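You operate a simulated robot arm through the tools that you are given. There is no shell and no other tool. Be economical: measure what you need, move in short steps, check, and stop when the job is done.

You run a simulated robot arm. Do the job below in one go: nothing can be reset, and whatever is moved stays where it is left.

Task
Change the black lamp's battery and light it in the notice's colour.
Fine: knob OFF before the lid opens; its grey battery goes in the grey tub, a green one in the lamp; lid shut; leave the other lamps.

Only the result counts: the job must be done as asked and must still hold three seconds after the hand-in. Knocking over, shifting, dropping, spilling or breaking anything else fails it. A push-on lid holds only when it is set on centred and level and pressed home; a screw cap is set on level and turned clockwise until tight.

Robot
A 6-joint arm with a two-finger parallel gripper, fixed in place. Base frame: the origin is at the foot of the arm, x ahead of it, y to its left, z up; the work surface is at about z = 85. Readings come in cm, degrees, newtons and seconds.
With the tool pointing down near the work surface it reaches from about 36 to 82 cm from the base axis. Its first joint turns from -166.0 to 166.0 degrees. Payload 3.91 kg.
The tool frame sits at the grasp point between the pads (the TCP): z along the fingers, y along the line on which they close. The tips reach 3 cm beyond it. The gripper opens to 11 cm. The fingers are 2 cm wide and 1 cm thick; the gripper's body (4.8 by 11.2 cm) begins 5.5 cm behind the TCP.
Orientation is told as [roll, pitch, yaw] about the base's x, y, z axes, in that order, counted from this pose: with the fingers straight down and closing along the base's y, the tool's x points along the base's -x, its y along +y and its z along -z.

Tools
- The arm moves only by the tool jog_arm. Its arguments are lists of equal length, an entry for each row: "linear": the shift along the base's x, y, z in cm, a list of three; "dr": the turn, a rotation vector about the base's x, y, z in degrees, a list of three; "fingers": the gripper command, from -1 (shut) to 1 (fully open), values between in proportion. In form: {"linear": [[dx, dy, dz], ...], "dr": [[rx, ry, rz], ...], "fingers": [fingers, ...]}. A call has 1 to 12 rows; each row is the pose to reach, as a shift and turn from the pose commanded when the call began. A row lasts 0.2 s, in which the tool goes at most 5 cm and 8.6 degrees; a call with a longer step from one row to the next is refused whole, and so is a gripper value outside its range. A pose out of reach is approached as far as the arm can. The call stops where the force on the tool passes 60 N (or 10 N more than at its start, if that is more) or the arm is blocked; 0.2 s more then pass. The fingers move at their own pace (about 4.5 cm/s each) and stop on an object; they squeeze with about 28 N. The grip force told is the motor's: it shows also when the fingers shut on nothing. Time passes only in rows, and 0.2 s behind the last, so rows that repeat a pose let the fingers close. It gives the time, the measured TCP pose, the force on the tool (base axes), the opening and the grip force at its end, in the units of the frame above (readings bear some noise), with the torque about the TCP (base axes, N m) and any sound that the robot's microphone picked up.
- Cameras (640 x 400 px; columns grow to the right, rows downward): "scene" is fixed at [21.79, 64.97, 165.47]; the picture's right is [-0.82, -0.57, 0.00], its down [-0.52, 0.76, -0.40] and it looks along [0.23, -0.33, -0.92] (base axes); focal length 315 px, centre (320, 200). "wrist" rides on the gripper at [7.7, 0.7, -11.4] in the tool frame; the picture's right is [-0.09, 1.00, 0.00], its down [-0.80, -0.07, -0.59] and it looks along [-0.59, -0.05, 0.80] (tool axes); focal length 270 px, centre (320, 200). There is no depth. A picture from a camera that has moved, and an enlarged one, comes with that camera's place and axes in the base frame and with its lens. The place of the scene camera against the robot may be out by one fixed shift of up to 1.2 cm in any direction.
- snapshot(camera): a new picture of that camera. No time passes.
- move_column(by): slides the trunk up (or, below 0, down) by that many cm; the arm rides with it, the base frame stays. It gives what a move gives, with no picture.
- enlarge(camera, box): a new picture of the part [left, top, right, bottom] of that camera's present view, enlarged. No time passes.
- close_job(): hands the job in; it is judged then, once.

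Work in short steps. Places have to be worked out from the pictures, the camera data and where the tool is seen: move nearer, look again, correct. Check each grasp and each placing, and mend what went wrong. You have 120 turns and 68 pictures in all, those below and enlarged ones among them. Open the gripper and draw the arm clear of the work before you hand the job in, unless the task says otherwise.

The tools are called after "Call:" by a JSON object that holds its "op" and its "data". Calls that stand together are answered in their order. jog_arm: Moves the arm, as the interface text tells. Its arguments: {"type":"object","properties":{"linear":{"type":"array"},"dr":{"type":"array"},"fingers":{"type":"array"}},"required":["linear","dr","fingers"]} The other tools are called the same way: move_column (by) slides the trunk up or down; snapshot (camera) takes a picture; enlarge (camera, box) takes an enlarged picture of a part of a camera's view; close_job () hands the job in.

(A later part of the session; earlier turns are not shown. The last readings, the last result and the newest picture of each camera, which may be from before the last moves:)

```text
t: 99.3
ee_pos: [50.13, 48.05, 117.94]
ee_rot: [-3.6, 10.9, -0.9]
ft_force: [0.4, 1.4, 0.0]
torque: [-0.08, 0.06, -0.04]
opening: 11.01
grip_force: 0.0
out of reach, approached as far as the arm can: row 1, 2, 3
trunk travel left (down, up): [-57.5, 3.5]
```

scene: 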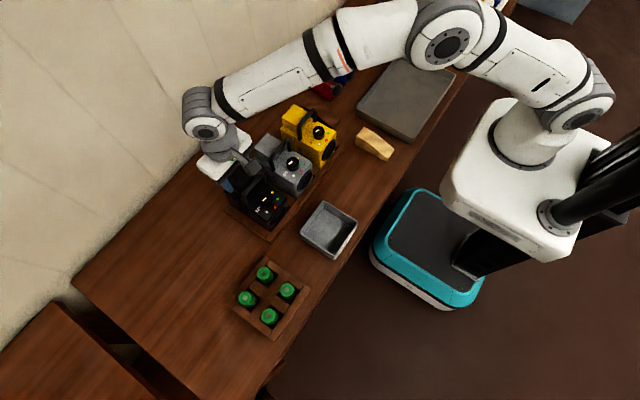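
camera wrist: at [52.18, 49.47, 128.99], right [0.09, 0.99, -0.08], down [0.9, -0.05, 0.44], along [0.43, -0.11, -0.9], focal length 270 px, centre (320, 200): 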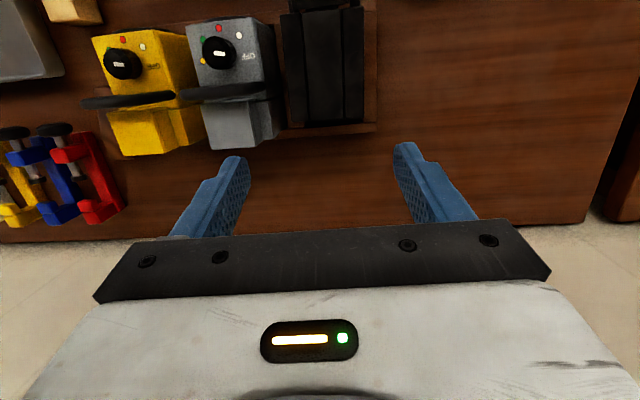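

Call:
{"op": "jog_arm", "data": {"linear": [[-1, 0, -2], [-2, -0.1, -4], [-3, -0.2, -6], [-4, -0.3, -9], [-5, -0.35, -12], [-5.4, -0.35, -14], [-5.4, -0.35, -14]], "dr": [[0.6, -6.8, 0.15], [1.2, -13.6, 0.3], [1.8, -20.4, 0.45], [2.4, -27.2, 0.6], [3, -34, 0.75], [3.6, -40.9, 0.9], [3.6, -40.9, 0.9]], "fingers": [0.745, 0.745, 0.745, 0.745, 0.745, 0.745, 0.745]}}

Call:
{"op": "snapshot", "data": {"camera": "wrist"}}

```text
t: 100.9
ee_pos: [44.25, 47.33, 103.99]
ee_rot: [0.6, -30.2, -0.5]
ft_force: [0.4, -0.1, 0.7]
torque: [0.0, -0.04, -0.01]
opening: 9.6
grip_force: 0.0
trunk travel left (down, up): [-57.5, 3.5]
```

```text
7 pictures are left
camera wrist: at [31.77, 48.13, 110.17], right [0.08, 1.0, 0.05], down [0.39, -0.08, 0.92], along [0.92, -0.05, -0.4], focal length 270 px, centre (320, 200)
```

wrist: 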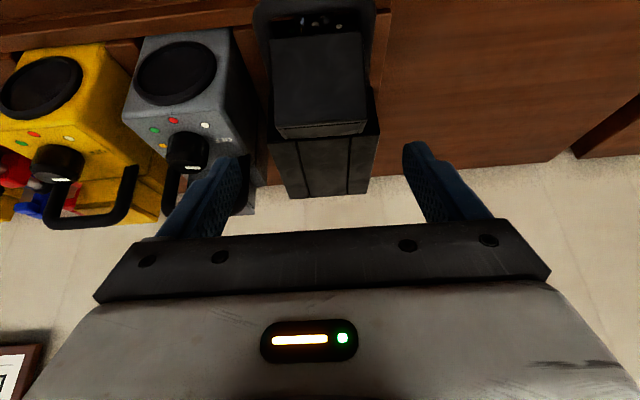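

Lamp body measured: rear face up at z≈98.7, x 46.7–56.5, y 43.8–51.6. I descend along the tool axis and grip the body sides.

Call:
{"op": "jog_arm", "data": {"linear": [[1.2, 0.37, -2], [2.4, 0.37, -4], [3.6, 0.37, -6], [4.75, 0.37, -8.1], [4.75, 0.37, -8.1], [4.75, 0.37, -8.1], [4.75, 0.37, -8.1]], "dr": [[-0.6, 0, 0.5], [-0.6, 0, 0.5], [-0.6, 0, 0.5], [-0.6, 0, 0.5], [-0.6, 0, 0.5], [-0.6, 0, 0.5], [-0.6, 0, 0.5]], "fingers": [0.745, 0.745, 0.745, 0.745, -1, -1, -1]}}

```text
t: 102.5
ee_pos: [49.05, 47.6, 96.31]
ee_rot: [0.0, -30.2, 0.2]
ft_force: [3.9, 1.1, 14.8]
torque: [-0.39, 0.07, -0.02]
opening: 8.0
grip_force: 27.7
trunk travel left (down, up): [-57.5, 3.5]
```

Gripped at 8.0 cm. I lift 7.5 cm, then swing the lamp up by 60°.

Call:
{"op": "jog_arm", "data": {"linear": [[0, 0, 2], [0, 0, 4.5], [0, 0, 7.5], [0.3, 0, 7.5], [0.6, 0, 7.5], [0.9, 0, 7.5], [1.2, 0, 7.5], [1.5, 0, 7.5], [1.8, 0, 7.5], [2.1, 0, 7.5], [2.4, 0, 7.5], [2.4, 0, 7.5]], "dr": [[0, 0, 0], [0, 0, 0], [0, 0, 0], [0, 7.5, 0], [0, 15, 0], [0, 22.5, 0], [0, 30, 0], [0, 37.5, 0], [0, 45, 0], [0, 52.5, 0], [0, 60, 0], [0, 60, 0]], "fingers": [-1, -1, -1, -1, -1, -1, -1, -1, -1, -1, -1, -1]}}

Call:
{"op": "enlarge", "data": {"camera": "scene", "box": [195, 110, 335, 240]}}

```text
t: 105.1
ee_pos: [51.57, 47.61, 103.58]
ee_rot: [0.2, 30.0, 0.2]
ft_force: [0.6, 0.3, -5.8]
torque: [-0.01, -0.13, 0.01]
opening: 7.96
grip_force: 28.0
trunk travel left (down, up): [-57.5, 3.5]
```

```text
3.08 times, centred on (265, 175) of scene
camera zoom: at [21.79, 64.97, 165.47], right [-0.82, -0.57, 0.0], down [-0.52, 0.76, -0.4], along [0.23, -0.33, -0.92], focal length 970 px, centre (489, 277)
```

zoom: 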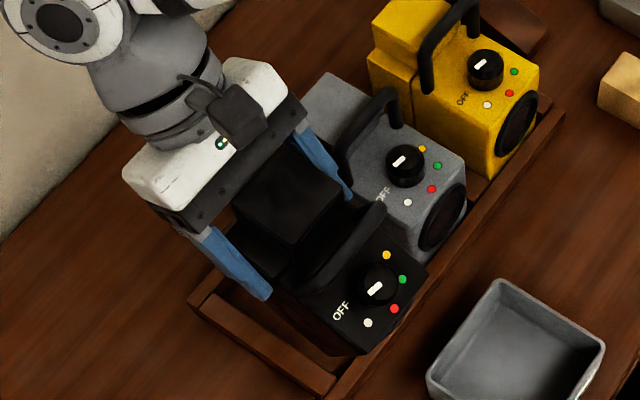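

The lamp is in hand, nose-down by ~30°. I rotate the remaining angle as far as the arm allows.

Call:
{"op": "jog_arm", "data": {"linear": [[0.1, 0, 0], [0.2, 0, -0.1], [0.4, 0, -0.3], [0.5, 0, -0.5], [0.5, 0, -0.5]], "dr": [[0, 7.5, 0], [0, 15, 0], [0, 22, 0], [0, 29, 0], [0, 29, 0]], "fingers": [-1, -1, -1, -1, -1]}}

```text
t: 106.3
ee_pos: [47.9, 45.62, 102.29]
ee_rot: [0.5, 58.9, 0.5]
ft_force: [-0.3, 0.2, -4.8]
torque: [0.02, -0.21, 0.0]
opening: 7.97
grip_force: 27.9
out of reach, approached as far as the arm can: row 3, 4, 5
trunk travel left (down, up): [-57.5, 3.5]
```

Now nearly level, but the arm is at its reach limit (x 47.9 instead of 52). I lower the trunk a bit and test whether this extends the reach at this tilt.

Call:
{"op": "move_column", "data": {"by": -4}}

Call:
{"op": "jog_arm", "data": {"linear": [[1, 0.5, 1], [2, 1, 2], [3, 1.5, 3], [4, 2, 4], [5, 2, 4], [6, 2, 4], [7, 2, 4]], "dr": [[0, 0, 0], [0, 0, 0], [0, 0, 0], [0, 0, 0], [0, 0, 0], [0, 0, 0], [0, 0, 0]], "fingers": [-1, -1, -1, -1, -1, -1, -1]}}

```text
t: 107.1
ee_pos: [47.99, 45.66, 99.44]
ee_rot: [1.4, 58.0, 1.2]
ft_force: [-3.1, 3.1, 6.6]
torque: [-0.71, -0.82, 0.02]
opening: 7.99
grip_force: 28.7
trunk travel left (down, up): [-53.6, 7.4]
stopped: the force on the tool passed its limit at 67 N (the readings are from after the stop); the commanded pose is now the measured one
```

```text
t: 108.7
ee_pos: [47.95, 44.81, 101.39]
ee_rot: [1.6, 58.2, 1.1]
ft_force: [-0.1, 0.1, -5.6]
torque: [-0.01, -0.21, -0.01]
opening: 8.01
grip_force: 27.5
out of reach, approached as far as the arm can: row 1, 2, 3, 4, 5, 6, 7
trunk travel left (down, up): [-53.6, 7.4]
```

Contact occurred there (the lamp is too far forward), and the reach isn't better. I tilt back to ~34° while moving over the slot and up.

Call:
{"op": "jog_arm", "data": {"linear": [[0.5, 0.5, 1], [1.2, 1.2, 1.6], [2.2, 2.0, 1.8], [3.4, 2.8, 1.8], [4.4, 2.9, 1.8], [4.4, 2.9, 1.8]], "dr": [[-0.3, -6, -0.2], [-0.6, -12, -0.4], [-1, -18, -0.6], [-1.6, -24, -1], [-1.6, -24, -1], [-1.6, -24, -1]], "fingers": [-1, -1, -1, -1, -1, -1]}}

Call:
{"op": "enlarge", "data": {"camera": "scene", "box": [195, 130, 375, 290]}}

```text
t: 110.1
ee_pos: [52.44, 47.82, 102.94]
ee_rot: [-0.8, 34.2, -1.5]
ft_force: [-0.6, 0.2, -5.3]
torque: [0.01, -0.11, -0.03]
opening: 7.99
grip_force: 28.2
trunk travel left (down, up): [-53.6, 7.4]
```

```text
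2.50 times, centred on (285, 210) of scene
camera zoom: at [21.79, 64.97, 165.47], right [-0.82, -0.57, 0.0], down [-0.52, 0.76, -0.4], along [0.23, -0.33, -0.92], focal length 788 px, centre (408, 175)
```

zoom: 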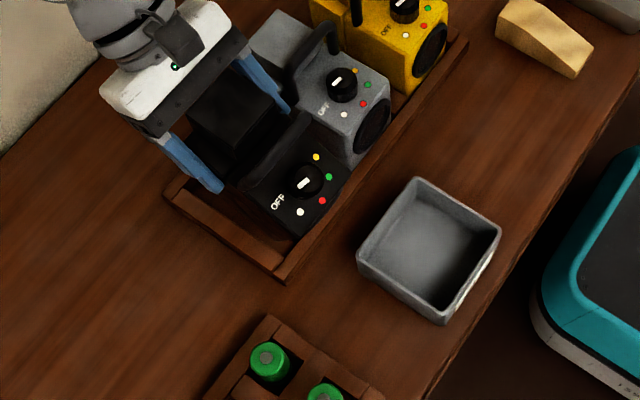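

The tub has not moved. Lamp is nose-down ~25° above its slot. I lower so the nose lands at the slot's front, then push the rear down along the arc, letting it rotate in the grip.

Call:
{"op": "jog_arm", "data": {"linear": [[0, -0.2, -2], [0, -0.2, -4], [0.2, -0.2, -5.5], [0.5, -0.2, -6.2], [0.9, -0.2, -6.9], [1.3, -0.2, -7.4], [1.8, -0.2, -7.9], [2.2, -0.2, -8.4], [2.6, -0.2, -8.8], [3.0, -0.2, -9.1]], "dr": [[0.8, 0, 1.5], [0.8, 0, 1.5], [0.8, 0, 1.5], [0.8, 0, 1.5], [0.8, 0, 1.5], [0.8, 0, 1.5], [0.8, -2, 1.5], [0.8, -4, 1.5], [0.8, -6, 1.5], [0.8, -7, 1.5]], "fingers": [-1, -1, -1, -1, -1, -1, -1, -1, -1, -1]}}

```text
t: 112.3
ee_pos: [55.49, 47.55, 93.68]
ee_rot: [0.1, 27.2, 0.5]
ft_force: [-3.6, -2.9, 6.8]
torque: [-0.69, 1.08, 0.08]
opening: 7.97
grip_force: 27.6
trunk travel left (down, up): [-53.6, 7.4]
```

Reached with little force; the lamp should be level. I open and retreat along the tool axis, then straighten for a check view.

Call:
{"op": "jog_arm", "data": {"linear": [[0, 0.1, 0], [0, 0.1, 0], [0, 0.1, 0], [0.5, 0.1, 2], [1, 0.1, 5], [1, 0.1, 9], [0, 0.1, 13], [-2, 0.1, 16], [-6, 0.1, 19], [-10, 0.1, 21], [-14, 0.1, 22]], "dr": [[0, 0, 0], [0, 0, 0], [0, 0, 0], [0, 0, 0], [0, -4, 0], [0, -9, 0], [0, -15, 0], [0, -21, 0], [0, -27, 0], [0, -27, 0], [0, -27, 0]], "fingers": [0.745, 0.745, 0.745, 0.745, 0.745, 0.745, 0.745, 0.745, 0.745, 0.745, 0.745]}}

Call:
{"op": "enlarge", "data": {"camera": "wrist", "box": [200, 0, 440, 235]}}

```text
t: 114.7
ee_pos: [41.55, 47.68, 116.04]
ee_rot: [0.0, 0.1, 0.6]
ft_force: [-0.2, 0.0, 0.7]
torque: [-0.01, 0.0, 0.02]
opening: 9.59
grip_force: 0.0
trunk travel left (down, up): [-53.6, 7.4]
```

```text
1.70 times, centred on (320, 118) of wrist
camera zoom: at [33.77, 48.33, 127.56], right [0.08, 1.0, 0.0], down [0.8, -0.06, 0.59], along [0.59, -0.05, -0.81], focal length 460 px, centre (320, 340)
```

zoom: 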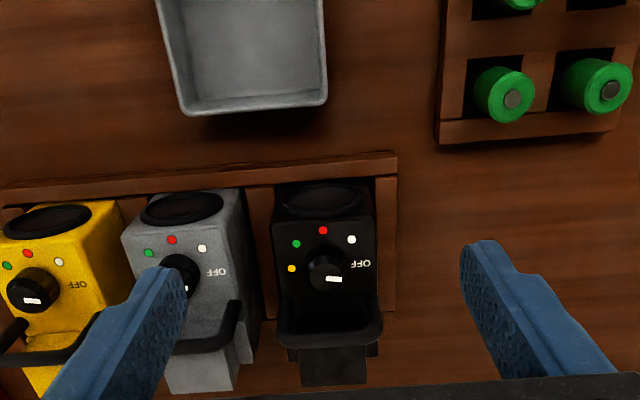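

The lamp stands upright in its slot again (OFF still set, only ~0.4 cm toward −y). Knowing now that the whole block is the lid, hinged at its rear foot (≈x 59.2, z 95.9), I approach with the tool pitched −35° and grip it near the rear.

Call:
{"op": "jog_arm", "data": {"linear": [[2, -0.1, -1], [4, -0.2, -2], [6, -0.3, -4], [8, -0.3, -6], [11, -0.3, -10], [13.2, -0.3, -12.0], [15.5, -0.3, -16.4], [15.6, -0.3, -16.5], [15.6, -0.3, -16.5], [15.6, -0.3, -16.5]], "dr": [[0, -7, -0.6], [0, -14, -0.6], [0, -21, -0.6], [0, -28, -0.6], [0, -35, -0.6], [0, -35, -0.6], [0, -35, -0.6], [0, -35, -0.6], [0, -35, -0.6], [0, -35, -0.6]], "fingers": [0.36, 0.36, 0.36, 0.36, 0.36, 0.36, 0.36, -1, -1, -1]}}

```text
t: 116.9
ee_pos: [57.53, 47.4, 99.33]
ee_rot: [-0.1, -34.8, -0.1]
ft_force: [-1.1, -1.1, 2.9]
torque: [0.2, -0.03, -0.02]
opening: 5.4
grip_force: 28.3
trunk travel left (down, up): [-53.6, 7.4]
```

Lid gripped. I swing it about the rear hinge: first 20°.

Call:
{"op": "jog_arm", "data": {"linear": [[0.32, 0, 0.15], [0.64, 0, 0.27], [0.98, 0, 0.36], [1.31, 0, 0.42], [1.31, 0, 0.42]], "dr": [[0, 5, 0], [0, 10, 0], [0, 15, 0], [0, 20, 0], [0, 20, 0]], "fingers": [-1, -1, -1, -1, -1]}}

```text
t: 118.1
ee_pos: [58.62, 47.48, 99.86]
ee_rot: [0.0, -14.9, -0.2]
ft_force: [3.8, 0.8, 15.0]
torque: [0.12, -0.31, 0.05]
opening: 5.37
grip_force: 27.7
trunk travel left (down, up): [-53.6, 7.4]
```

Torque is small (it is turning), with some downward push; I bias the arc a bit upward and continue to 40°.

Call:
{"op": "jog_arm", "data": {"linear": [[0.1, 0, 0.3], [0.35, 0, 0.35], [0.7, 0, 0.38], [1.05, 0, 0.35], [1.37, 0, 0.3], [1.37, 0, 0.3]], "dr": [[0, 1, 0], [0, 5, 0], [0, 10, 0], [0, 15, 0], [0, 20, 0], [0, 20, 0]], "fingers": [-1, -1, -1, -1, -1, -1]}}

```text
t: 119.5
ee_pos: [60.02, 47.41, 100.01]
ee_rot: [-0.4, 5.4, 0.0]
ft_force: [5.4, -0.5, 5.9]
torque: [-0.01, -0.25, 0.12]
opening: 5.38
grip_force: 27.5
trunk travel left (down, up): [-53.6, 7.4]
```

Going smoothly (φ≈40°). On to about 62°.

Call:
{"op": "jog_arm", "data": {"linear": [[0.33, 0, -0.05], [0.66, 0, -0.15], [0.97, 0, -0.3], [1.25, 0, -0.45], [1.4, 0, -0.55], [1.4, 0, -0.55]], "dr": [[0, 5, 0], [0, 10, 0], [0, 15, 0], [0, 19, 0], [0, 22, 0], [0, 22, 0]], "fingers": [-1, -1, -1, -1, -1, -1]}}

```text
t: 120.7
ee_pos: [59.34, 46.35, 99.64]
ee_rot: [1.2, 24.3, 0.4]
ft_force: [8.8, 13.2, 0.6]
torque: [1.48, -0.32, -0.07]
opening: 5.67
grip_force: 28.0
out of reach, approached as far as the arm can: row 3, 4, 5
trunk travel left (down, up): [-53.6, 7.4]
stopped in row 5: the force on the tool passed its limit at 72 N (the readings are from after the stop); the commanded pose is now the measured one
```

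The arm hit its reach limit. I relax sideways/tilt a little, keeping the lid up at ~55–60°.

Call:
{"op": "jog_arm", "data": {"linear": [[0.2, 0.5, 0], [0.5, 1.0, 0], [0.8, 1.05, 0.1], [1.1, 1.05, 0.1], [1.1, 1.05, 0.1]], "dr": [[-0.6, -2, -0.2], [-1.2, -4, -0.4], [-1.2, -5, -0.4], [-1.2, -5.5, -0.4], [-1.2, -5.5, -0.4]], "fingers": [-1, -1, -1, -1, -1]}}

```text
t: 121.9
ee_pos: [60.27, 47.08, 99.62]
ee_rot: [-0.4, 19.1, -0.7]
ft_force: [-4.1, 10.7, -10.4]
torque: [1.39, 0.16, 0.12]
opening: 5.45
grip_force: 27.4
trunk travel left (down, up): [-53.6, 7.4]
```

Resisting torque (~0.3 Nm) looks like hinge friction, so the lid may stay put. I release and test by closing where only an open lid could be: around (59, 101), with the tool at −15°.

Call:
{"op": "jog_arm", "data": {"linear": [[0, 0.2, 0], [0, 0.3, 0], [-0.3, 0.3, 0.8], [-0.7, 0.3, 1.4], [-1.1, 0.3, 2.2], [-1.5, 0.3, 2.7], [-1.75, 0.3, 3.1], [-1.75, 0.3, 3.1], [-1.75, 0.3, 3.1], [-1.75, 0.3, 3.1]], "dr": [[0, 0, 0], [0, 0, 0], [0.4, -6, 0.7], [0.4, -13, 0.7], [0.4, -20, 0.7], [0.4, -27, 0.7], [0.4, -34, 0.7], [0.4, -34, 0.7], [0.4, -34, 0.7], [0.4, -34, 0.7]], "fingers": [0.36, 0.36, 0.36, 0.36, 0.36, 0.36, 0.36, -0.1, -0.1, -0.1]}}

```text
t: 124.1
ee_pos: [63.83, 51.96, 104.93]
ee_rot: [0.0, -7.2, 0.2]
ft_force: [0.2, -0.4, 0.2]
torque: [-0.03, 0.02, -0.02]
opening: 4.96
grip_force: 0.1
out of reach, approached as far as the arm can: row 1, 2, 3, 4, 5, 6, 7, 8, 9, 10
trunk travel left (down, up): [-53.6, 7.4]
```

The arm drifted off near its reach limit. I withdraw upward to a clean pose and look at the lid state.

Call:
{"op": "jog_arm", "data": {"linear": [[-1, 0, 3], [-3, -1, 6], [-6, -2, 9], [-10, -3, 11], [-14, -4, 12], [-18, -4.5, 13], [-18, -4.5, 13]], "dr": [[0, 0, 0], [0, 2, 0], [0, 4, 0], [0, 7, 0], [0, 7, 0], [0, 7, 0], [0, 7, 0]], "fingers": [0.36, 0.36, 0.36, 0.36, 0.36, 0.36, 0.36]}}

Call:
{"op": "enlarge", "data": {"camera": "wrist", "box": [220, 60, 420, 235]}}

```text
t: 125.7
ee_pos: [52.64, 51.19, 123.96]
ee_rot: [-0.6, 0.3, 0.1]
ft_force: [-0.3, -0.4, -0.4]
torque: [0.03, 0.01, -0.03]
opening: 7.45
grip_force: 0.0
out of reach, approached as far as the arm can: row 2, 3, 4, 5, 6, 7
trunk travel left (down, up): [-53.6, 7.4]
```

```text
2.29 times, centred on (320, 148) of wrist
camera zoom: at [44.98, 52.07, 135.58], right [0.09, 1.0, -0.01], down [0.8, -0.06, 0.59], along [0.59, -0.06, -0.81], focal length 618 px, centre (320, 320)
```

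zoom: 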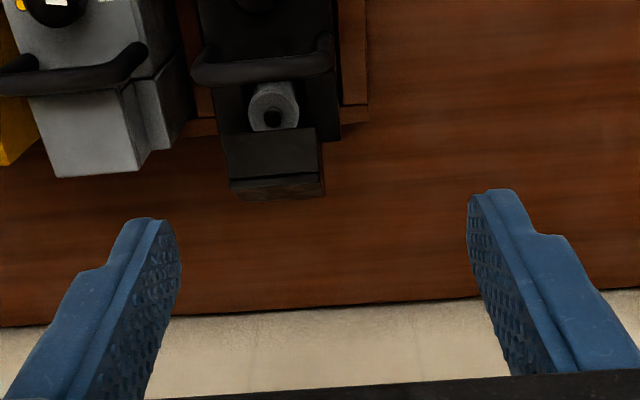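

The lid is fully open and stays open behind the compartment; the grey battery stands in it with its top protruding, at about (57.2, 47.5). I move over it with fingers at ~5 cm.

Call:
{"op": "jog_arm", "data": {"linear": [[-0.5, -1, -4], [0.5, -2, -8], [2, -3, -11], [3.5, -3.6, -13], [4.5, -3.7, -14], [4.5, -3.7, -14], [4.5, -3.7, -14]], "dr": [[0.6, -0.3, 0], [0.6, -0.3, 0], [0.6, -0.3, 0], [0.6, -0.3, 0], [0.6, -0.3, 0], [0.6, -0.3, 0], [0.6, -0.3, 0]], "fingers": [-0.09, -0.09, -0.09, -0.09, -0.09, -0.09, -0.09]}}

```text
t: 127.3
ee_pos: [57.29, 47.83, 118.71]
ee_rot: [-3.4, 3.6, -0.1]
ft_force: [-0.1, 0.1, 0.3]
torque: [-0.02, 0.0, 0.02]
opening: 4.99
grip_force: 0.1
out of reach, approached as far as the arm can: row 1, 2, 3, 4, 5, 6, 7
trunk travel left (down, up): [-53.6, 7.4]
```

The arm is stuck against its reach envelope up here; I restore the trunk height, and go in–down–out.

Call:
{"op": "move_column", "data": {"by": 4}}

Call:
{"op": "jog_arm", "data": {"linear": [[-4, -1, -1], [-8, -2, -2], [-11, -2, -5], [-12, -2, -9], [-12, -2, -9]], "dr": [[0, 0, 0], [0, 0, 0], [0, 0, 0], [0, 0, 0], [0, 0, 0]], "fingers": [-0.09, -0.09, -0.09, -0.09, -0.09]}}

```text
t: 128.1
ee_pos: [57.14, 47.95, 122.63]
ee_rot: [-3.4, 3.6, 0.0]
ft_force: [0.0, 0.2, 0.2]
torque: [0.0, 0.01, 0.0]
opening: 5.0
grip_force: 0.0
trunk travel left (down, up): [-57.6, 3.4]
```

```text
t: 129.3
ee_pos: [54.17, 51.06, 121.85]
ee_rot: [-3.8, 4.2, 0.1]
ft_force: [-0.2, -0.4, 0.3]
torque: [0.03, -0.01, 0.03]
opening: 4.98
grip_force: 0.1
out of reach, approached as far as the arm can: row 1, 2, 3, 4, 5
trunk travel left (down, up): [-57.6, 3.4]
```

Call:
{"op": "jog_arm", "data": {"linear": [[-3, 0, 0.5], [-6, -1, 1], [-9, -2, 1], [-9, -2, 1], [-9, -2, 1]], "dr": [[0, 0, 0], [0, 0, 0], [0, 0, 0], [0, 0, 0], [0, 0, 0]], "fingers": [-0.09, -0.09, -0.09, -0.09, -0.09]}}

```text
t: 130.5
ee_pos: [47.49, 51.84, 124.86]
ee_rot: [-2.6, 3.0, 0.1]
ft_force: [-2.1, -3.0, -5.2]
torque: [0.21, -0.18, -0.02]
opening: 5.01
grip_force: 0.2
out of reach, approached as far as the arm can: row 1, 2, 3, 4, 5
trunk travel left (down, up): [-57.6, 3.4]
```

Call:
{"op": "jog_arm", "data": {"linear": [[-3, -1, 0], [-6, -3, 0], [-9, -5, 0], [-10, -6, 0], [-10, -6, 0]], "dr": [[1, -1, 0], [2.6, -3, 0], [2.6, -3, 0], [2.6, -3, 0], [2.6, -3, 0]], "fingers": [-0.09, -0.09, -0.09, -0.09, -0.09]}}

```text
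t: 131.7
ee_pos: [37.79, 46.5, 123.84]
ee_rot: [-0.7, 0.7, 0.1]
ft_force: [-0.2, -0.3, 0.1]
torque: [0.0, 0.02, -0.01]
opening: 5.01
grip_force: 0.0
trunk travel left (down, up): [-57.6, 3.4]
```

Free again. Down first, then out over the battery.

Call:
{"op": "jog_arm", "data": {"linear": [[1, 0.2, -4], [3, 0.4, -8], [5, 0.6, -12], [8, 0.8, -14], [12, 1.0, -14], [16, 1.0, -14], [19.3, 1.0, -14], [19.3, 1.0, -14]], "dr": [[0.7, -0.7, -0.1], [0.7, -0.7, -0.1], [0.7, -0.7, -0.1], [0.7, -0.7, -0.1], [0.7, -0.7, -0.1], [0.7, -0.7, -0.1], [0.7, -0.7, -0.1], [0.7, -0.7, -0.1]], "fingers": [-0.09, -0.09, -0.09, -0.09, -0.09, -0.09, -0.09, -0.09]}}

```text
t: 133.5
ee_pos: [57.39, 47.42, 109.89]
ee_rot: [-0.1, 0.0, 0.0]
ft_force: [-0.1, 0.3, 0.8]
torque: [-0.02, 0.0, 0.01]
opening: 4.99
grip_force: 0.1
trunk travel left (down, up): [-57.6, 3.4]
```

Now down to tips z≈96.6 and close on the battery.

Call:
{"op": "jog_arm", "data": {"linear": [[-0.1, 0, -4], [-0.1, 0, -8], [-0.1, 0, -10.2], [-0.1, 0, -10.2], [-0.1, 0, -10.2], [-0.1, 0, -10.2]], "dr": [[0, 0, 0], [0, 0, 0], [0, 0, 0], [0, 0, 0], [0, 0, 0], [0, 0, 0]], "fingers": [-0.09, -0.09, -0.09, -1, -1, -1]}}

```text
t: 134.2
ee_pos: [57.13, 47.81, 103.15]
ee_rot: [1.3, -1.3, 0.2]
ft_force: [-7.4, -3.0, 35.2]
torque: [0.86, 0.11, 0.28]
opening: 4.97
grip_force: 0.1
trunk travel left (down, up): [-57.6, 3.4]
stopped in row 3: the force on the tool passed its limit at 73 N (the readings are from after the stop); the commanded pose is now the measured one
```

I hit the edge of the lid: it's open only ~66°, its rim overhangs the battery. I raise, close the fingers, and push the lid further back from its front side.

Call:
{"op": "jog_arm", "data": {"linear": [[0, 0, 2], [0, -0.3, 5], [-1, -0.3, 5], [-1.9, -0.3, 5], [-1.9, -0.3, 2.5], [-1.9, -0.3, 0.4], [-1.9, -0.3, 0.4]], "dr": [[-1.3, 1.3, -0.2], [-1.3, 1.3, -0.2], [-1.3, 1.3, -0.2], [-1.3, 1.3, -0.2], [-1.3, 1.3, -0.2], [-1.3, 1.3, -0.2], [-1.3, 1.3, -0.2]], "fingers": [-1, -1, -1, -1, -1, -1, -1]}}

Call:
{"op": "jog_arm", "data": {"linear": [[0.5, 0, 0], [1, 0, 0], [1.5, 0, 0], [2, 0, -0.1], [2.5, 0, -0.2], [3, 0, -0.3], [3.5, 0, -0.4], [4, 0, -0.5], [4.3, 0, -0.5], [4.3, 0, -0.5]], "dr": [[0, 0, 0], [0, 0, 0], [0, 0, 0], [0, 0, 0], [0, 0, 0], [0, 0, 0], [0, 0, 0], [0, 0, 0], [0, 0, 0], [0, 0, 0]], "fingers": [-1, -1, -1, -1, -1, -1, -1, -1, -1, -1]}}

```text
t: 135.8
ee_pos: [55.01, 47.66, 102.68]
ee_rot: [-0.5, 0.5, -0.1]
ft_force: [-0.1, -0.2, -0.8]
torque: [-0.01, 0.02, 0.01]
opening: 0.0
grip_force: 28.2
trunk travel left (down, up): [-57.6, 3.4]
```

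```text
t: 138.0
ee_pos: [59.57, 47.6, 102.27]
ee_rot: [-0.5, 0.4, 0.1]
ft_force: [0.6, 0.2, 0.2]
torque: [-0.01, -0.01, -0.01]
opening: 0.0
grip_force: 27.5
trunk travel left (down, up): [-57.6, 3.4]
```

No force. To tell whether the lid is back or shut, I probe down beside the battery (x 55.5, y 50.0) to tips z≈97.8, where a shut lid would stop me.

Call:
{"op": "jog_arm", "data": {"linear": [[0, 0, 1], [-2, 1.2, 1], [-4, 2.3, 1], [-4, 2.3, 0], [-4, 2.3, -0.7], [-4, 2.3, -1.4], [-4, 2.3, -1.4]], "dr": [[0, 0, 0], [0, 0, 0], [0, 0, 0], [0, 0, 0], [0, 0, 0], [0, 0, 0], [0, 0, 0]], "fingers": [-1, -1, -1, -1, -1, -1, -1]}}

```text
t: 139.6
ee_pos: [55.57, 49.84, 100.72]
ee_rot: [-0.5, 0.4, 0.0]
ft_force: [0.1, 0.0, 4.5]
torque: [-0.03, -0.05, -0.01]
opening: 0.01
grip_force: 27.7
trunk travel left (down, up): [-57.6, 3.4]
```

The probe went below the lid level, so the lid is open. I rise, open to 5 cm, and go for the battery.

Call:
{"op": "jog_arm", "data": {"linear": [[0, 0, 2], [0, 0, 4], [0.8, -1.2, 4], [1.6, -2.3, 4], [1.6, -2.3, 4], [1.6, -2.3, 2], [1.6, -2.3, 0], [1.6, -2.3, -1.1], [1.6, -2.3, -1.1]], "dr": [[0.5, -0.4, 0], [0.5, -0.4, 0], [0.5, -0.4, 0], [0.5, -0.4, 0], [0.5, -0.4, 0], [0.5, -0.4, 0], [0.5, -0.4, 0], [0.5, -0.4, 0], [0.5, -0.4, 0]], "fingers": [-1, -0.09, -0.09, -0.09, -0.09, -0.09, -0.09, -0.09, -0.09]}}

Call:
{"op": "jog_arm", "data": {"linear": [[0, 0, 0], [0, 0, 0], [0, 0, 0], [0, 0, 0]], "dr": [[0, 0, 0], [0, 0, 0], [0, 0, 0], [0, 0, 0]], "fingers": [-1, -1, -1, -1]}}

```text
t: 141.6
ee_pos: [57.33, 47.45, 99.72]
ee_rot: [0.0, 0.0, 0.0]
ft_force: [0.1, -0.8, 0.0]
torque: [0.0, 0.0, 0.0]
opening: 5.01
grip_force: 0.1
trunk travel left (down, up): [-57.6, 3.4]
```

```text
t: 142.6
ee_pos: [57.33, 47.57, 99.9]
ee_rot: [0.0, 0.1, 0.0]
ft_force: [0.9, -0.2, 0.1]
torque: [0.02, 0.02, 0.0]
opening: 3.06
grip_force: 28.0
trunk travel left (down, up): [-57.6, 3.4]
```

The old battery is gripped (3.06 cm). I lift it straight out.

Call:
{"op": "jog_arm", "data": {"linear": [[0, 0, 0.8], [0, 0, 1.6], [0, 0, 3], [0, 0, 5], [0, 0, 7], [0, 0, 9], [0, 0, 11], [0, 0, 13], [0, 0, 13]], "dr": [[0, 0, 0], [0, 0, 0], [0, 0, 0], [0, 0, 0], [0, 0, 0], [0, 0, 0], [0, 0, 0], [0, 0, 0], [0, 0, 0]], "fingers": [-1, -1, -1, -1, -1, -1, -1, -1, -1]}}

```text
t: 144.6
ee_pos: [56.98, 47.79, 112.6]
ee_rot: [-0.1, 0.1, 0.0]
ft_force: [-0.2, 0.1, -1.3]
torque: [0.01, -0.01, 0.01]
opening: 3.06
grip_force: 28.1
trunk travel left (down, up): [-57.6, 3.4]
```

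Battery out (−1.3 N weight, grip 3.06 kept). I carry it around the lamp's +y side to above the tub.

Call:
{"op": "jog_arm", "data": {"linear": [[-1, 2.5, 0], [-2, 5, 0], [-3.5, 8, 0], [-7, 9, 1], [-11, 9, 2], [-15, 8, 2], [-18, 5, 2], [-20.5, 2, 2], [-22.7, -1.5, 2], [-22.7, -4.6, 2], [-22.7, -4.6, 2]], "dr": [[0, 0, 0], [0, 0, 0], [0, 0, 0], [0, 0, 0], [0, 0, 0], [0, 0, 0], [0, 0, 0], [0, 0, 0], [0, 0, 0], [0, 0, 0], [0, 0, 0]], "fingers": [-1, -1, -1, -1, -1, -1, -1, -1, -1, -1, -1]}}

Call:
{"op": "jog_arm", "data": {"linear": [[0, 0, -3], [0, 0, -6], [0, 0, -9], [0, 0, -11], [0, 0, -12.5], [0, 0, -13.5], [0, 0, -14]], "dr": [[0, 0, 0], [0, 0, 0], [0, 0, 0], [0, 0, 0], [0, 0, 0], [0, 0, 0], [0, 0, 0]], "fingers": [-1, -1, -1, -1, -1, -1, -1]}}

```text
t: 147.0
ee_pos: [34.54, 42.99, 114.97]
ee_rot: [0.0, 0.1, 0.0]
ft_force: [-0.3, -1.4, -2.1]
torque: [-0.01, 0.0, 0.04]
opening: 3.05
grip_force: 28.5
trunk travel left (down, up): [-57.6, 3.4]
```

```text
t: 148.6
ee_pos: [34.34, 42.77, 100.54]
ee_rot: [-0.1, 0.1, 0.0]
ft_force: [0.2, -0.7, 0.1]
torque: [0.02, -0.04, -0.02]
opening: 3.04
grip_force: 28.5
trunk travel left (down, up): [-57.6, 3.4]
```

Call:
{"op": "jog_arm", "data": {"linear": [[0, 0, -0.4], [0, 0, -0.8], [0, 0, -1.2], [0, 0, -1.6]], "dr": [[0, 0, 0], [0, 0, 0], [0, 0, 0], [0, 0, 0]], "fingers": [-1, -1, -1, -1]}}

Call:
{"op": "jog_arm", "data": {"linear": [[0, 0, -0.4], [0, 0, -0.8], [0, 0, -1.2], [0, 0, -1.6]], "dr": [[0, 0, 0], [0, 0, 0], [0, 0, 0], [0, 0, 0]], "fingers": [-1, -1, -1, -1]}}

```text
t: 149.6
ee_pos: [34.43, 42.89, 99.01]
ee_rot: [-0.1, 0.1, 0.0]
ft_force: [0.0, -0.3, 0.0]
torque: [-0.03, 0.0, 0.01]
opening: 3.04
grip_force: 28.7
trunk travel left (down, up): [-57.6, 3.4]
```

```text
t: 150.6
ee_pos: [34.43, 42.98, 97.39]
ee_rot: [0.0, 0.0, 0.1]
ft_force: [-0.1, -0.1, -1.1]
torque: [-0.02, -0.02, -0.01]
opening: 3.05
grip_force: 28.4
trunk travel left (down, up): [-57.6, 3.4]
```

Call:
{"op": "jog_arm", "data": {"linear": [[0, 0, -0.4], [0, 0, -0.8], [0, 0, -1.2], [0, 0, -1.6]], "dr": [[0, 0, 0], [0, 0, 0], [0, 0, 0], [0, 0, 0]], "fingers": [-1, -1, -1, -1]}}

Call:
{"op": "jog_arm", "data": {"linear": [[0, 0, -0.4], [0, 0, -0.8], [0, 0, -1.2], [0, 0, -1.6]], "dr": [[0, 0, 0], [0, 0, 0], [0, 0, 0], [0, 0, 0]], "fingers": [-1, -1, -1, -1]}}

```text
t: 151.6
ee_pos: [34.28, 42.89, 95.98]
ee_rot: [0.1, 0.1, 0.0]
ft_force: [-0.1, 1.0, -0.5]
torque: [0.01, 0.0, 0.02]
opening: 3.07
grip_force: 28.1
trunk travel left (down, up): [-57.6, 3.4]
```

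```text
t: 152.6
ee_pos: [34.39, 42.92, 94.56]
ee_rot: [0.0, 0.1, 0.0]
ft_force: [-0.1, -0.4, -1.2]
torque: [0.02, 0.0, 0.01]
opening: 3.05
grip_force: 28.0
trunk travel left (down, up): [-57.6, 3.4]
```

Call:
{"op": "jog_arm", "data": {"linear": [[0, 0, -0.4], [0, 0, -0.8], [0, 0, -1.2], [0, 0, -1.6]], "dr": [[0, 0, 0], [0, 0, 0], [0, 0, 0], [0, 0, 0]], "fingers": [-1, -1, -1, -1]}}

Call:
{"op": "jog_arm", "data": {"linear": [[0, 0, -0.4], [0, 0, -0.8], [0, 0, -1.0], [0, 0, -1.0]], "dr": [[0, 0, 0], [0, 0, 0], [0, 0, 0], [0, 0, 0]], "fingers": [-1, -1, -1, -1]}}

```text
t: 153.6
ee_pos: [34.45, 42.86, 92.86]
ee_rot: [0.1, 0.0, 0.0]
ft_force: [-1.4, -2.2, 19.1]
torque: [-0.08, 0.06, -0.01]
opening: 3.06
grip_force: 27.6
trunk travel left (down, up): [-57.6, 3.4]
```

```text
t: 154.6
ee_pos: [34.46, 42.97, 91.38]
ee_rot: [-0.1, 0.2, 0.0]
ft_force: [-0.2, 0.0, 3.0]
torque: [0.0, 0.01, 0.0]
opening: 3.08
grip_force: 28.3
trunk travel left (down, up): [-57.6, 3.4]
```

The battery stands on the tub floor. I release, rise, and move to view the green battery rack.

Call:
{"op": "jog_arm", "data": {"linear": [[0, 0, 0], [0, 0, 0], [0, 0, 0], [0, 0, 3], [0, 0, 7], [0, 0, 11], [0, 2, 15], [0, 6, 15], [0, 10, 15], [0, 14, 15], [0.3, 18, 15], [0.3, 18, 15]], "dr": [[0, 0, 0], [0, 0, 0], [0, 0, 0], [0, 0, 0], [0, 0, 0], [0, 0, 0], [0, 0, 0], [0, 0, 0], [0, 0, 0], [0, 0, 0], [0, 0, 0], [0, 0, 0]], "fingers": [0, 0, 0, 0, 0, 0, 0, 0, 0, 0, 0, 0]}}

Call:
{"op": "snapshot", "data": {"camera": "wrist"}}

```text
t: 157.2
ee_pos: [34.8, 60.97, 106.9]
ee_rot: [0.0, 0.1, 0.1]
ft_force: [-0.4, -0.5, 1.1]
torque: [0.0, 0.01, 0.03]
opening: 5.51
grip_force: 0.2
trunk travel left (down, up): [-57.6, 3.4]
```

```text
2 pictures are left
camera wrist: at [27.03, 61.71, 118.36], right [0.09, 1.0, 0.0], down [0.8, -0.07, 0.59], along [0.59, -0.05, -0.8], focal length 270 px, centre (320, 200)
```

wrist: 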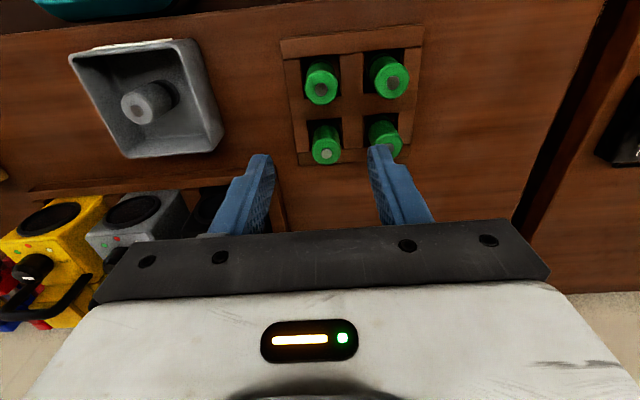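

The old battery stands in the grey tub. Nearest green battery is at ≈(40.2, 61.2), top z≈91.2. I descend over it with tips above the rack top and grip.

Call:
{"op": "jog_arm", "data": {"linear": [[2.5, 0.1, -1], [5.4, 0.2, -3], [5.4, 0.2, -7], [5.4, 0.2, -11], [5.4, 0.2, -13], [5.4, 0.2, -14.7], [5.4, 0.2, -14.7], [5.4, 0.2, -14.7], [5.4, 0.2, -14.7], [5.4, 0.2, -14.7]], "dr": [[0, 0, 0], [0, 0, 0], [0, 0, 0], [0, 0, 0], [0, 0, 0], [0, 0, 0], [0, 0, 0], [0, 0, 0], [0, 0, 0], [0, 0, 0]], "fingers": [0, 0, 0, 0, 0, 0, -1, -1, -1, -1]}}

```text
t: 159.4
ee_pos: [40.32, 61.13, 91.83]
ee_rot: [-0.1, 0.0, 0.1]
ft_force: [-0.5, -0.6, 0.0]
torque: [-0.03, -0.01, 0.0]
opening: 3.11
grip_force: 28.2
trunk travel left (down, up): [-57.6, 3.4]
```

Green battery gripped (3.11 cm). I lift it and carry it around to beside the lamp's compartment.

Call:
{"op": "jog_arm", "data": {"linear": [[0, 0, 2], [0, 0, 5], [0, 0, 9], [0, 0, 13], [2, 0, 16.5], [6, -1, 17], [10, -3, 17], [13, -5.5, 17], [15.5, -8.5, 17], [16.9, -11, 17], [16.9, -13.5, 17], [16.9, -13.5, 17]], "dr": [[0, 0, 0], [0, 0, 0], [0, 0, 0], [0, 0, 0], [0, 0, 0], [0, 0, 0], [0, 0, 0], [0, 0, 0], [0, 0, 0], [0, 0, 0], [0, 0, 0], [0, 0, 0]], "fingers": [-1, -1, -1, -1, -1, -1, -1, -1, -1, -1, -1, -1]}}

```text
t: 162.0
ee_pos: [56.83, 47.74, 109.07]
ee_rot: [0.0, 0.1, 0.0]
ft_force: [-0.4, 0.1, -1.6]
torque: [0.02, -0.02, 0.02]
opening: 3.09
grip_force: 28.2
trunk travel left (down, up): [-57.6, 3.4]
```

Over the compartment. I lower gently, watching for contact.

Call:
{"op": "jog_arm", "data": {"linear": [[0, -0.1, -3], [0, -0.1, -5.5], [0, -0.1, -6.5], [0, -0.1, -7], [0, -0.1, -7.5], [0, -0.1, -8], [0, -0.1, -8]], "dr": [[0, 0, 0], [0, 0, 0], [0, 0, 0], [0, 0, 0], [0, 0, 0], [0, 0, 0], [0, 0, 0]], "fingers": [-1, -1, -1, -1, -1, -1, -1]}}

```text
t: 163.6
ee_pos: [57.0, 47.59, 100.96]
ee_rot: [0.0, 0.1, 0.0]
ft_force: [0.8, 0.1, -1.4]
torque: [0.02, -0.02, 0.0]
opening: 3.1
grip_force: 28.0
trunk travel left (down, up): [-57.6, 3.4]
```

It is entering freely. On down to seat.

Call:
{"op": "jog_arm", "data": {"linear": [[0, 0, -0.4], [0, 0, -0.8], [0, 0, -1.2], [0, 0, -1.5], [0, 0, -1.5]], "dr": [[0, 0, 0], [0, 0, 0], [0, 0, 0], [0, 0, 0], [0, 0, 0]], "fingers": [-1, -1, -1, -1, -1]}}

```text
t: 164.8
ee_pos: [57.17, 47.62, 99.54]
ee_rot: [0.0, 0.1, 0.0]
ft_force: [-0.1, 0.2, -0.1]
torque: [0.02, -0.02, 0.03]
opening: 3.14
grip_force: 27.1
trunk travel left (down, up): [-57.6, 3.4]
```

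Call:
{"op": "jog_arm", "data": {"linear": [[0, 0, -0.15], [0, 0, -0.3], [0, 0, -0.3]], "dr": [[0, 0, 0], [0, 0, 0], [0, 0, 0]], "fingers": [-1, -1, -1]}}

```text
t: 165.6
ee_pos: [57.11, 47.52, 99.18]
ee_rot: [0.0, 0.1, 0.0]
ft_force: [-0.1, 0.4, -0.6]
torque: [-0.02, -0.02, 0.01]
opening: 3.09
grip_force: 28.2
trunk travel left (down, up): [-57.6, 3.4]
```

About seated. I release, rise, close the fingers and press the battery top down lightly to be sure.

Call:
{"op": "jog_arm", "data": {"linear": [[0, 0, -0.1], [0, 0, -0.1], [0, 0, -0.1], [0, 0, 2], [0, 0, 4], [0, 0, 4], [0, 0, 4], [0, 0, 4], [0, 0, 3.2], [0, 0, 2.8], [0, 0, 2.6], [0, 0, 2.6]], "dr": [[0, 0, 0], [0, 0, 0], [0, 0, 0], [0, 0, 0], [0, 0, 0], [0, 0, 0], [0, 0, 0], [0, 0, 0], [0, 0, 0], [0, 0, 0], [0, 0, 0], [0, 0, 0]], "fingers": [-0.09, -0.09, -0.09, -0.09, -0.09, -1, -1, -1, -1, -1, -1, -1]}}

```text
t: 168.2
ee_pos: [57.04, 47.55, 101.78]
ee_rot: [0.0, 0.1, 0.0]
ft_force: [0.4, -0.2, -0.7]
torque: [-0.01, -0.05, -0.01]
opening: 0.0
grip_force: 28.2
trunk travel left (down, up): [-57.6, 3.4]
```

Call:
{"op": "jog_arm", "data": {"linear": [[0, 0, -0.2], [0, 0, -0.4], [0, 0, -0.6], [0, 0, -0.6]], "dr": [[0, 0, 0], [0, 0, 0], [0, 0, 0], [0, 0, 0]], "fingers": [-1, -1, -1, -1]}}

```text
t: 169.2
ee_pos: [56.99, 47.58, 100.99]
ee_rot: [0.0, 0.1, 0.0]
ft_force: [0.2, 0.4, -0.6]
torque: [-0.01, 0.01, 0.0]
opening: 0.0
grip_force: 28.3
trunk travel left (down, up): [-57.6, 3.4]
```

Call:
{"op": "jog_arm", "data": {"linear": [[0, 0, -0.2], [0, 0, -0.4], [0, 0, -0.6], [0, 0, -0.8], [0, 0, -0.8]], "dr": [[0, 0, 0], [0, 0, 0], [0, 0, 0], [0, 0, 0], [0, 0, 0]], "fingers": [-1, -1, -1, -1, -1]}}

```text
t: 170.4
ee_pos: [57.01, 47.31, 100.71]
ee_rot: [0.1, -0.2, 0.0]
ft_force: [2.7, 0.0, 23.2]
torque: [-0.02, -0.08, -0.04]
opening: 0.0
grip_force: 27.8
trunk travel left (down, up): [-57.6, 3.4]
```

Battery firmly seated (top z≈97.8, solid 23 N contact). The lid should lean back at ~105°, so I go over it with closed fingers to its rear side (x≈65.5).

Call:
{"op": "jog_arm", "data": {"linear": [[0, 0, 2], [0, 0, 4.8], [2, 0.2, 5], [4, 0.2, 5], [6, 0.2, 5], [8.6, 0.2, 5], [8.6, 0.2, 5]], "dr": [[-0.1, 0.2, 0], [-0.1, 0.2, 0], [-0.1, 0.2, 0], [-0.1, 0.2, 0], [-0.1, 0.2, 0], [-0.1, 0.2, 0], [-0.1, 0.2, 0]], "fingers": [-1, -1, -1, -1, -1, -1, -1]}}

```text
t: 172.0
ee_pos: [65.36, 47.83, 105.51]
ee_rot: [-0.2, 0.3, 0.0]
ft_force: [0.0, 0.1, -0.3]
torque: [0.01, -0.01, 0.0]
opening: 0.0
grip_force: 27.5
trunk travel left (down, up): [-57.6, 3.4]
```

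Reached without contact. I descend behind the lid to tips z≈98.7 and then push toward −x.

Call:
{"op": "jog_arm", "data": {"linear": [[0.2, -0.2, -2], [0.2, -0.2, -4], [0.2, -0.2, -5], [0.2, -0.2, -6], [0.2, -0.2, -6]], "dr": [[0, 0, 0], [0, 0, 0], [0, 0, 0], [0, 0, 0], [0, 0, 0]], "fingers": [-1, -1, -1, -1, -1]}}

Call:
{"op": "jog_arm", "data": {"linear": [[-0.5, 0, 0], [-1, 0, 0], [-1.5, 0, 0.2], [-2, 0, 0.4], [-2.5, 0, 0.6], [-3, 0, 0.8], [-3, 0, 0.8]], "dr": [[0, 0, 0], [0, 0, 0], [0, 0, 0], [0, 0, 0], [0, 0, 0], [0, 0, 0], [0, 0, 0]], "fingers": [-1, -1, -1, -1, -1, -1, -1]}}

```text
t: 173.2
ee_pos: [65.89, 47.49, 99.48]
ee_rot: [-0.1, 0.3, 0.1]
ft_force: [0.7, 1.1, 0.0]
torque: [-0.02, 0.0, 0.0]
opening: 0.0
grip_force: 27.7
trunk travel left (down, up): [-57.6, 3.4]
```

```text
t: 174.8
ee_pos: [63.21, 47.51, 100.15]
ee_rot: [-0.1, 0.3, -0.1]
ft_force: [13.7, 0.2, 6.7]
torque: [0.0, -0.15, -0.02]
opening: 0.01
grip_force: 27.7
trunk travel left (down, up): [-57.6, 3.4]
```

Contact with the lid (hinge friction ~0.3 Nm). I back off a touch, raise for more leverage, and push on.

Call:
{"op": "jog_arm", "data": {"linear": [[0.5, 0, 0], [0.5, 0, 1.2], [0.5, 0, 2.3], [-0.2, 0, 2.3], [-0.8, 0, 2.4], [-1.4, 0, 2.6], [-2, 0, 2.9], [-2.6, 0, 3.1], [-3.2, 0, 3.3], [-3.8, 0, 3.3], [-4.4, 0, 3.2], [-4.4, 0, 3.2]], "dr": [[0, 0, 0], [0, 0, 0], [0, 0, 0], [0, 0, 0], [0, 0, 0], [0, 0, 0], [0, 0, 0], [0, 0, 0], [0, 0, 0], [0, 0, 0], [0, 0, 0], [0, 0, 0]], "fingers": [-1, -1, -1, -1, -1, -1, -1, -1, -1, -1, -1, -1]}}

```text
t: 177.4
ee_pos: [58.51, 47.74, 103.34]
ee_rot: [-0.1, 0.3, 0.1]
ft_force: [0.4, 0.4, 0.0]
torque: [-0.01, 0.01, 0.0]
opening: 0.01
grip_force: 28.7
trunk travel left (down, up): [-57.6, 3.4]
```

No resistance now: the lid has passed over. I press it down at its centre, stepwise.

Call:
{"op": "jog_arm", "data": {"linear": [[-1, -0.2, 0.5], [-2, -0.2, 0.5], [-2.3, -0.2, 0], [-2.3, -0.2, -0.4], [-2.3, -0.2, -0.8], [-2.3, -0.2, -1.1], [-2.3, -0.2, -1.1]], "dr": [[0, 0, 0], [0, 0, 0], [0, 0, 0], [0, 0, 0], [0, 0, 0], [0, 0, 0], [0, 0, 0]], "fingers": [-1, -1, -1, -1, -1, -1, -1]}}

```text
t: 179.0
ee_pos: [56.07, 47.39, 102.16]
ee_rot: [-0.1, 0.3, 0.0]
ft_force: [0.7, -0.1, 0.3]
torque: [-0.02, -0.02, -0.02]
opening: 0.0
grip_force: 27.8
trunk travel left (down, up): [-57.6, 3.4]
```

Call:
{"op": "jog_arm", "data": {"linear": [[0, 0, -0.15], [0, 0, -0.3], [0, 0, -0.45], [0, 0, -0.6], [0, 0, -0.6]], "dr": [[0, 0, 0], [0, 0, 0], [0, 0, 0], [0, 0, 0], [0, 0, 0]], "fingers": [-1, -1, -1, -1, -1]}}

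```text
t: 180.2
ee_pos: [56.07, 47.35, 102.12]
ee_rot: [0.3, -0.1, 0.0]
ft_force: [1.5, 8.2, 32.6]
torque: [0.29, -0.29, 0.06]
opening: 0.0
grip_force: 27.9
trunk travel left (down, up): [-57.6, 3.4]
```

Solid contact at z≈99.2 — the closed-lid height. One more firm press nearer the front edge to make sure it is home.

Call:
{"op": "jog_arm", "data": {"linear": [[0, 0, 1], [-0.6, 0, 1], [-0.6, 0, 0.4], [-0.6, 0, -0.1], [-0.6, 0, -0.5], [-0.6, 0, -0.5]], "dr": [[-0.3, 0.1, 0], [-0.3, 0.1, 0], [-0.3, 0.1, 0], [-0.3, 0.1, 0], [-0.3, 0.1, 0], [-0.3, 0.1, 0]], "fingers": [-1, -1, -1, -1, -1, -1]}}

```text
t: 181.6
ee_pos: [55.33, 47.14, 102.03]
ee_rot: [0.1, -0.2, 0.0]
ft_force: [-2.4, -2.6, 52.4]
torque: [-0.06, -0.33, 0.05]
opening: 0.0
grip_force: 27.5
trunk travel left (down, up): [-57.6, 3.4]
```

Lid pressed home (52 N at 99.0). Now I rise to the knob viewing pose and take one picture to relocate the knob and check the lid.

Call:
{"op": "jog_arm", "data": {"linear": [[0, 0, 2], [0, 0, 5], [-2, 0.2, 6], [-5.3, 0.3, 6], [-5.3, 0.3, 6], [-5.3, 0.3, 6]], "dr": [[-0.1, 0.2, 0], [-0.1, 0.2, 0], [-0.1, 0.2, 0], [-0.1, 0.2, 0], [-0.1, 0.2, 0], [-0.1, 0.2, 0]], "fingers": [-1, -0.27, -0.27, -0.27, -0.27, -0.27]}}

Call:
{"op": "enlarge", "data": {"camera": "wrist", "box": [200, 30, 440, 235]}}

```text
t: 183.0
ee_pos: [50.19, 47.6, 107.09]
ee_rot: [-0.5, 0.6, 0.0]
ft_force: [-0.1, -0.6, 0.3]
torque: [0.0, -0.02, 0.0]
opening: 4.02
grip_force: 0.1
trunk travel left (down, up): [-57.6, 3.4]
```

```text
1.95 times, centred on (320, 132) of wrist
camera zoom: at [42.51, 48.46, 118.69], right [0.09, 1.0, -0.01], down [0.81, -0.07, 0.59], along [0.58, -0.06, -0.81], focal length 527 px, centre (320, 332)
```

zoom: 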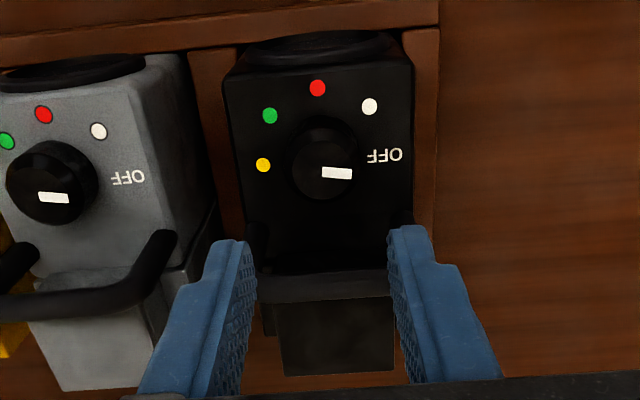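

Lid is shut, knob at OFF, centre ≈(49.5, 47.9). I go onto the knob yawed −25° and grip it.

Call:
{"op": "jog_arm", "data": {"linear": [[-0.6, 0.3, 0], [-0.6, 0.3, 0], [-0.6, 0.3, 0], [-0.6, 0.3, 0], [-0.6, 0.3, -3], [-0.6, 0.3, -6], [-0.6, 0.3, -7.7], [-0.6, 0.3, -7.7], [-0.6, 0.3, -7.7], [-0.6, 0.3, -7.7]], "dr": [[0.5, -0.6, -7], [0.5, -0.6, -14], [0.5, -0.6, -20], [0.5, -0.6, -25], [0.5, -0.6, -25], [0.5, -0.6, -25], [0.5, -0.6, -25], [0.5, -0.6, -25], [0.5, -0.6, -25], [0.5, -0.6, -25]], "fingers": [-0.27, -0.27, -0.27, -0.27, -0.27, -0.27, -0.27, -1, -1, -1]}}

```text
t: 185.2
ee_pos: [49.63, 47.78, 99.56]
ee_rot: [-0.1, 0.1, -24.9]
ft_force: [1.0, 0.0, -0.3]
torque: [-0.13, 0.05, -0.03]
opening: 2.99
grip_force: 28.2
trunk travel left (down, up): [-57.6, 3.4]
```

Gripped (2.99 cm). Three turns of +50° with regrips.

Call:
{"op": "jog_arm", "data": {"linear": [[0, 0, 0], [0, 0, 0], [0, 0, 0], [0, 0, 0], [0, 0, 0], [0, 0, 0], [0, 0, 0], [0, 0, 0], [0, 0, 0], [0, 0, 0]], "dr": [[0, 0, 8], [0, 0, 16], [0, 0, 24], [0, 0, 32], [0, 0, 40], [0, 0, 48], [0, 0, 50], [0, 0, 50], [0, 0, 50], [0, 0, 50]], "fingers": [-1, -1, -1, -1, -1, -1, -1, -1, -0.27, -0.27]}}

Call:
{"op": "jog_arm", "data": {"linear": [[0, 0, 0], [0, 0, 0], [0, 0, 0], [0, 0, 0], [0, 0, 0], [0, 0, 0], [0, 0, 0], [0, 0, 0], [0, 0, 0], [0, 0, 0]], "dr": [[0, 0, -8], [0, 0, -16], [0, 0, -24], [0, 0, -32], [0, 0, -40], [0, 0, -48], [0, 0, -50], [0, 0, -50], [0, 0, -50], [0, 0, -50]], "fingers": [-0.27, -0.27, -0.27, -0.27, -0.27, -0.27, -0.27, -1, -1, -1]}}

Call:
{"op": "jog_arm", "data": {"linear": [[0, 0, 0], [0, 0, 0], [0, 0, 0], [0, 0, 0], [0, 0, 0], [0, 0, 0], [0, 0, 0], [0, 0, 0], [0, 0, 0], [0, 0, 0]], "dr": [[0, 0, 8], [0, 0, 16], [0, 0, 24], [0, 0, 32], [0, 0, 40], [0, 0, 48], [0, 0, 50], [0, 0, 50], [0, 0, 50], [0, 0, 50]], "fingers": [-1, -1, -1, -1, -1, -1, -1, -1, -0.27, -0.27]}}

Call:
{"op": "jog_arm", "data": {"linear": [[0, 0, 0], [0, 0, 0], [0, 0, 0], [0, 0, 0], [0, 0, 0], [0, 0, 0], [0, 0, 0], [0, 0, 0], [0, 0, 0], [0, 0, 0]], "dr": [[0, 0, -8], [0, 0, -16], [0, 0, -24], [0, 0, -32], [0, 0, -40], [0, 0, -48], [0, 0, -50], [0, 0, -50], [0, 0, -50], [0, 0, -50]], "fingers": [-0.27, -0.27, -0.27, -0.27, -0.27, -0.27, -0.27, -1, -1, -1]}}

Call:
{"op": "jog_arm", "data": {"linear": [[0, 0, 0], [0, 0, 0], [0, 0, 0], [0, 0, 0], [0, 0, 0], [0, 0, 0], [0, 0, 0], [0, 0, 0], [0, 0, 0], [0, 0, 0]], "dr": [[0, 0, 8], [0, 0, 16], [0, 0, 24], [0, 0, 32], [0, 0, 40], [0, 0, 48], [0, 0, 50], [0, 0, 50], [0, 0, 50], [0, 0, 50]], "fingers": [-1, -1, -1, -1, -1, -1, -1, -1, -0.27, -0.27]}}

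```text
t: 187.4
ee_pos: [49.71, 47.8, 99.42]
ee_rot: [0.1, 0.1, 24.9]
ft_force: [0.4, 0.3, -0.1]
torque: [-0.02, 0.02, 0.01]
opening: 4.03
grip_force: 0.1
trunk travel left (down, up): [-57.6, 3.4]
```

```text
t: 189.6
ee_pos: [49.59, 47.88, 99.48]
ee_rot: [0.0, 0.1, -25.0]
ft_force: [-1.6, -2.8, 0.5]
torque: [-0.22, 0.36, 0.02]
opening: 3.02
grip_force: 27.7
trunk travel left (down, up): [-57.6, 3.4]
```

```text
t: 191.8
ee_pos: [49.67, 47.85, 99.52]
ee_rot: [0.1, 0.1, 24.9]
ft_force: [0.2, 0.8, -0.2]
torque: [-0.04, 0.01, 0.02]
opening: 4.03
grip_force: 0.1
trunk travel left (down, up): [-57.6, 3.4]
```

```text
t: 194.0
ee_pos: [49.57, 47.92, 99.49]
ee_rot: [0.0, 0.1, -25.1]
ft_force: [-1.5, -3.9, -0.4]
torque: [-0.36, 0.35, 0.03]
opening: 3.02
grip_force: 27.9
trunk travel left (down, up): [-57.6, 3.4]
```

```text
t: 196.2
ee_pos: [49.61, 48.17, 99.46]
ee_rot: [0.1, 0.2, 24.9]
ft_force: [0.1, -0.2, 0.4]
torque: [-0.01, -0.02, -0.01]
opening: 4.01
grip_force: 0.0
trunk travel left (down, up): [-57.6, 3.4]
```

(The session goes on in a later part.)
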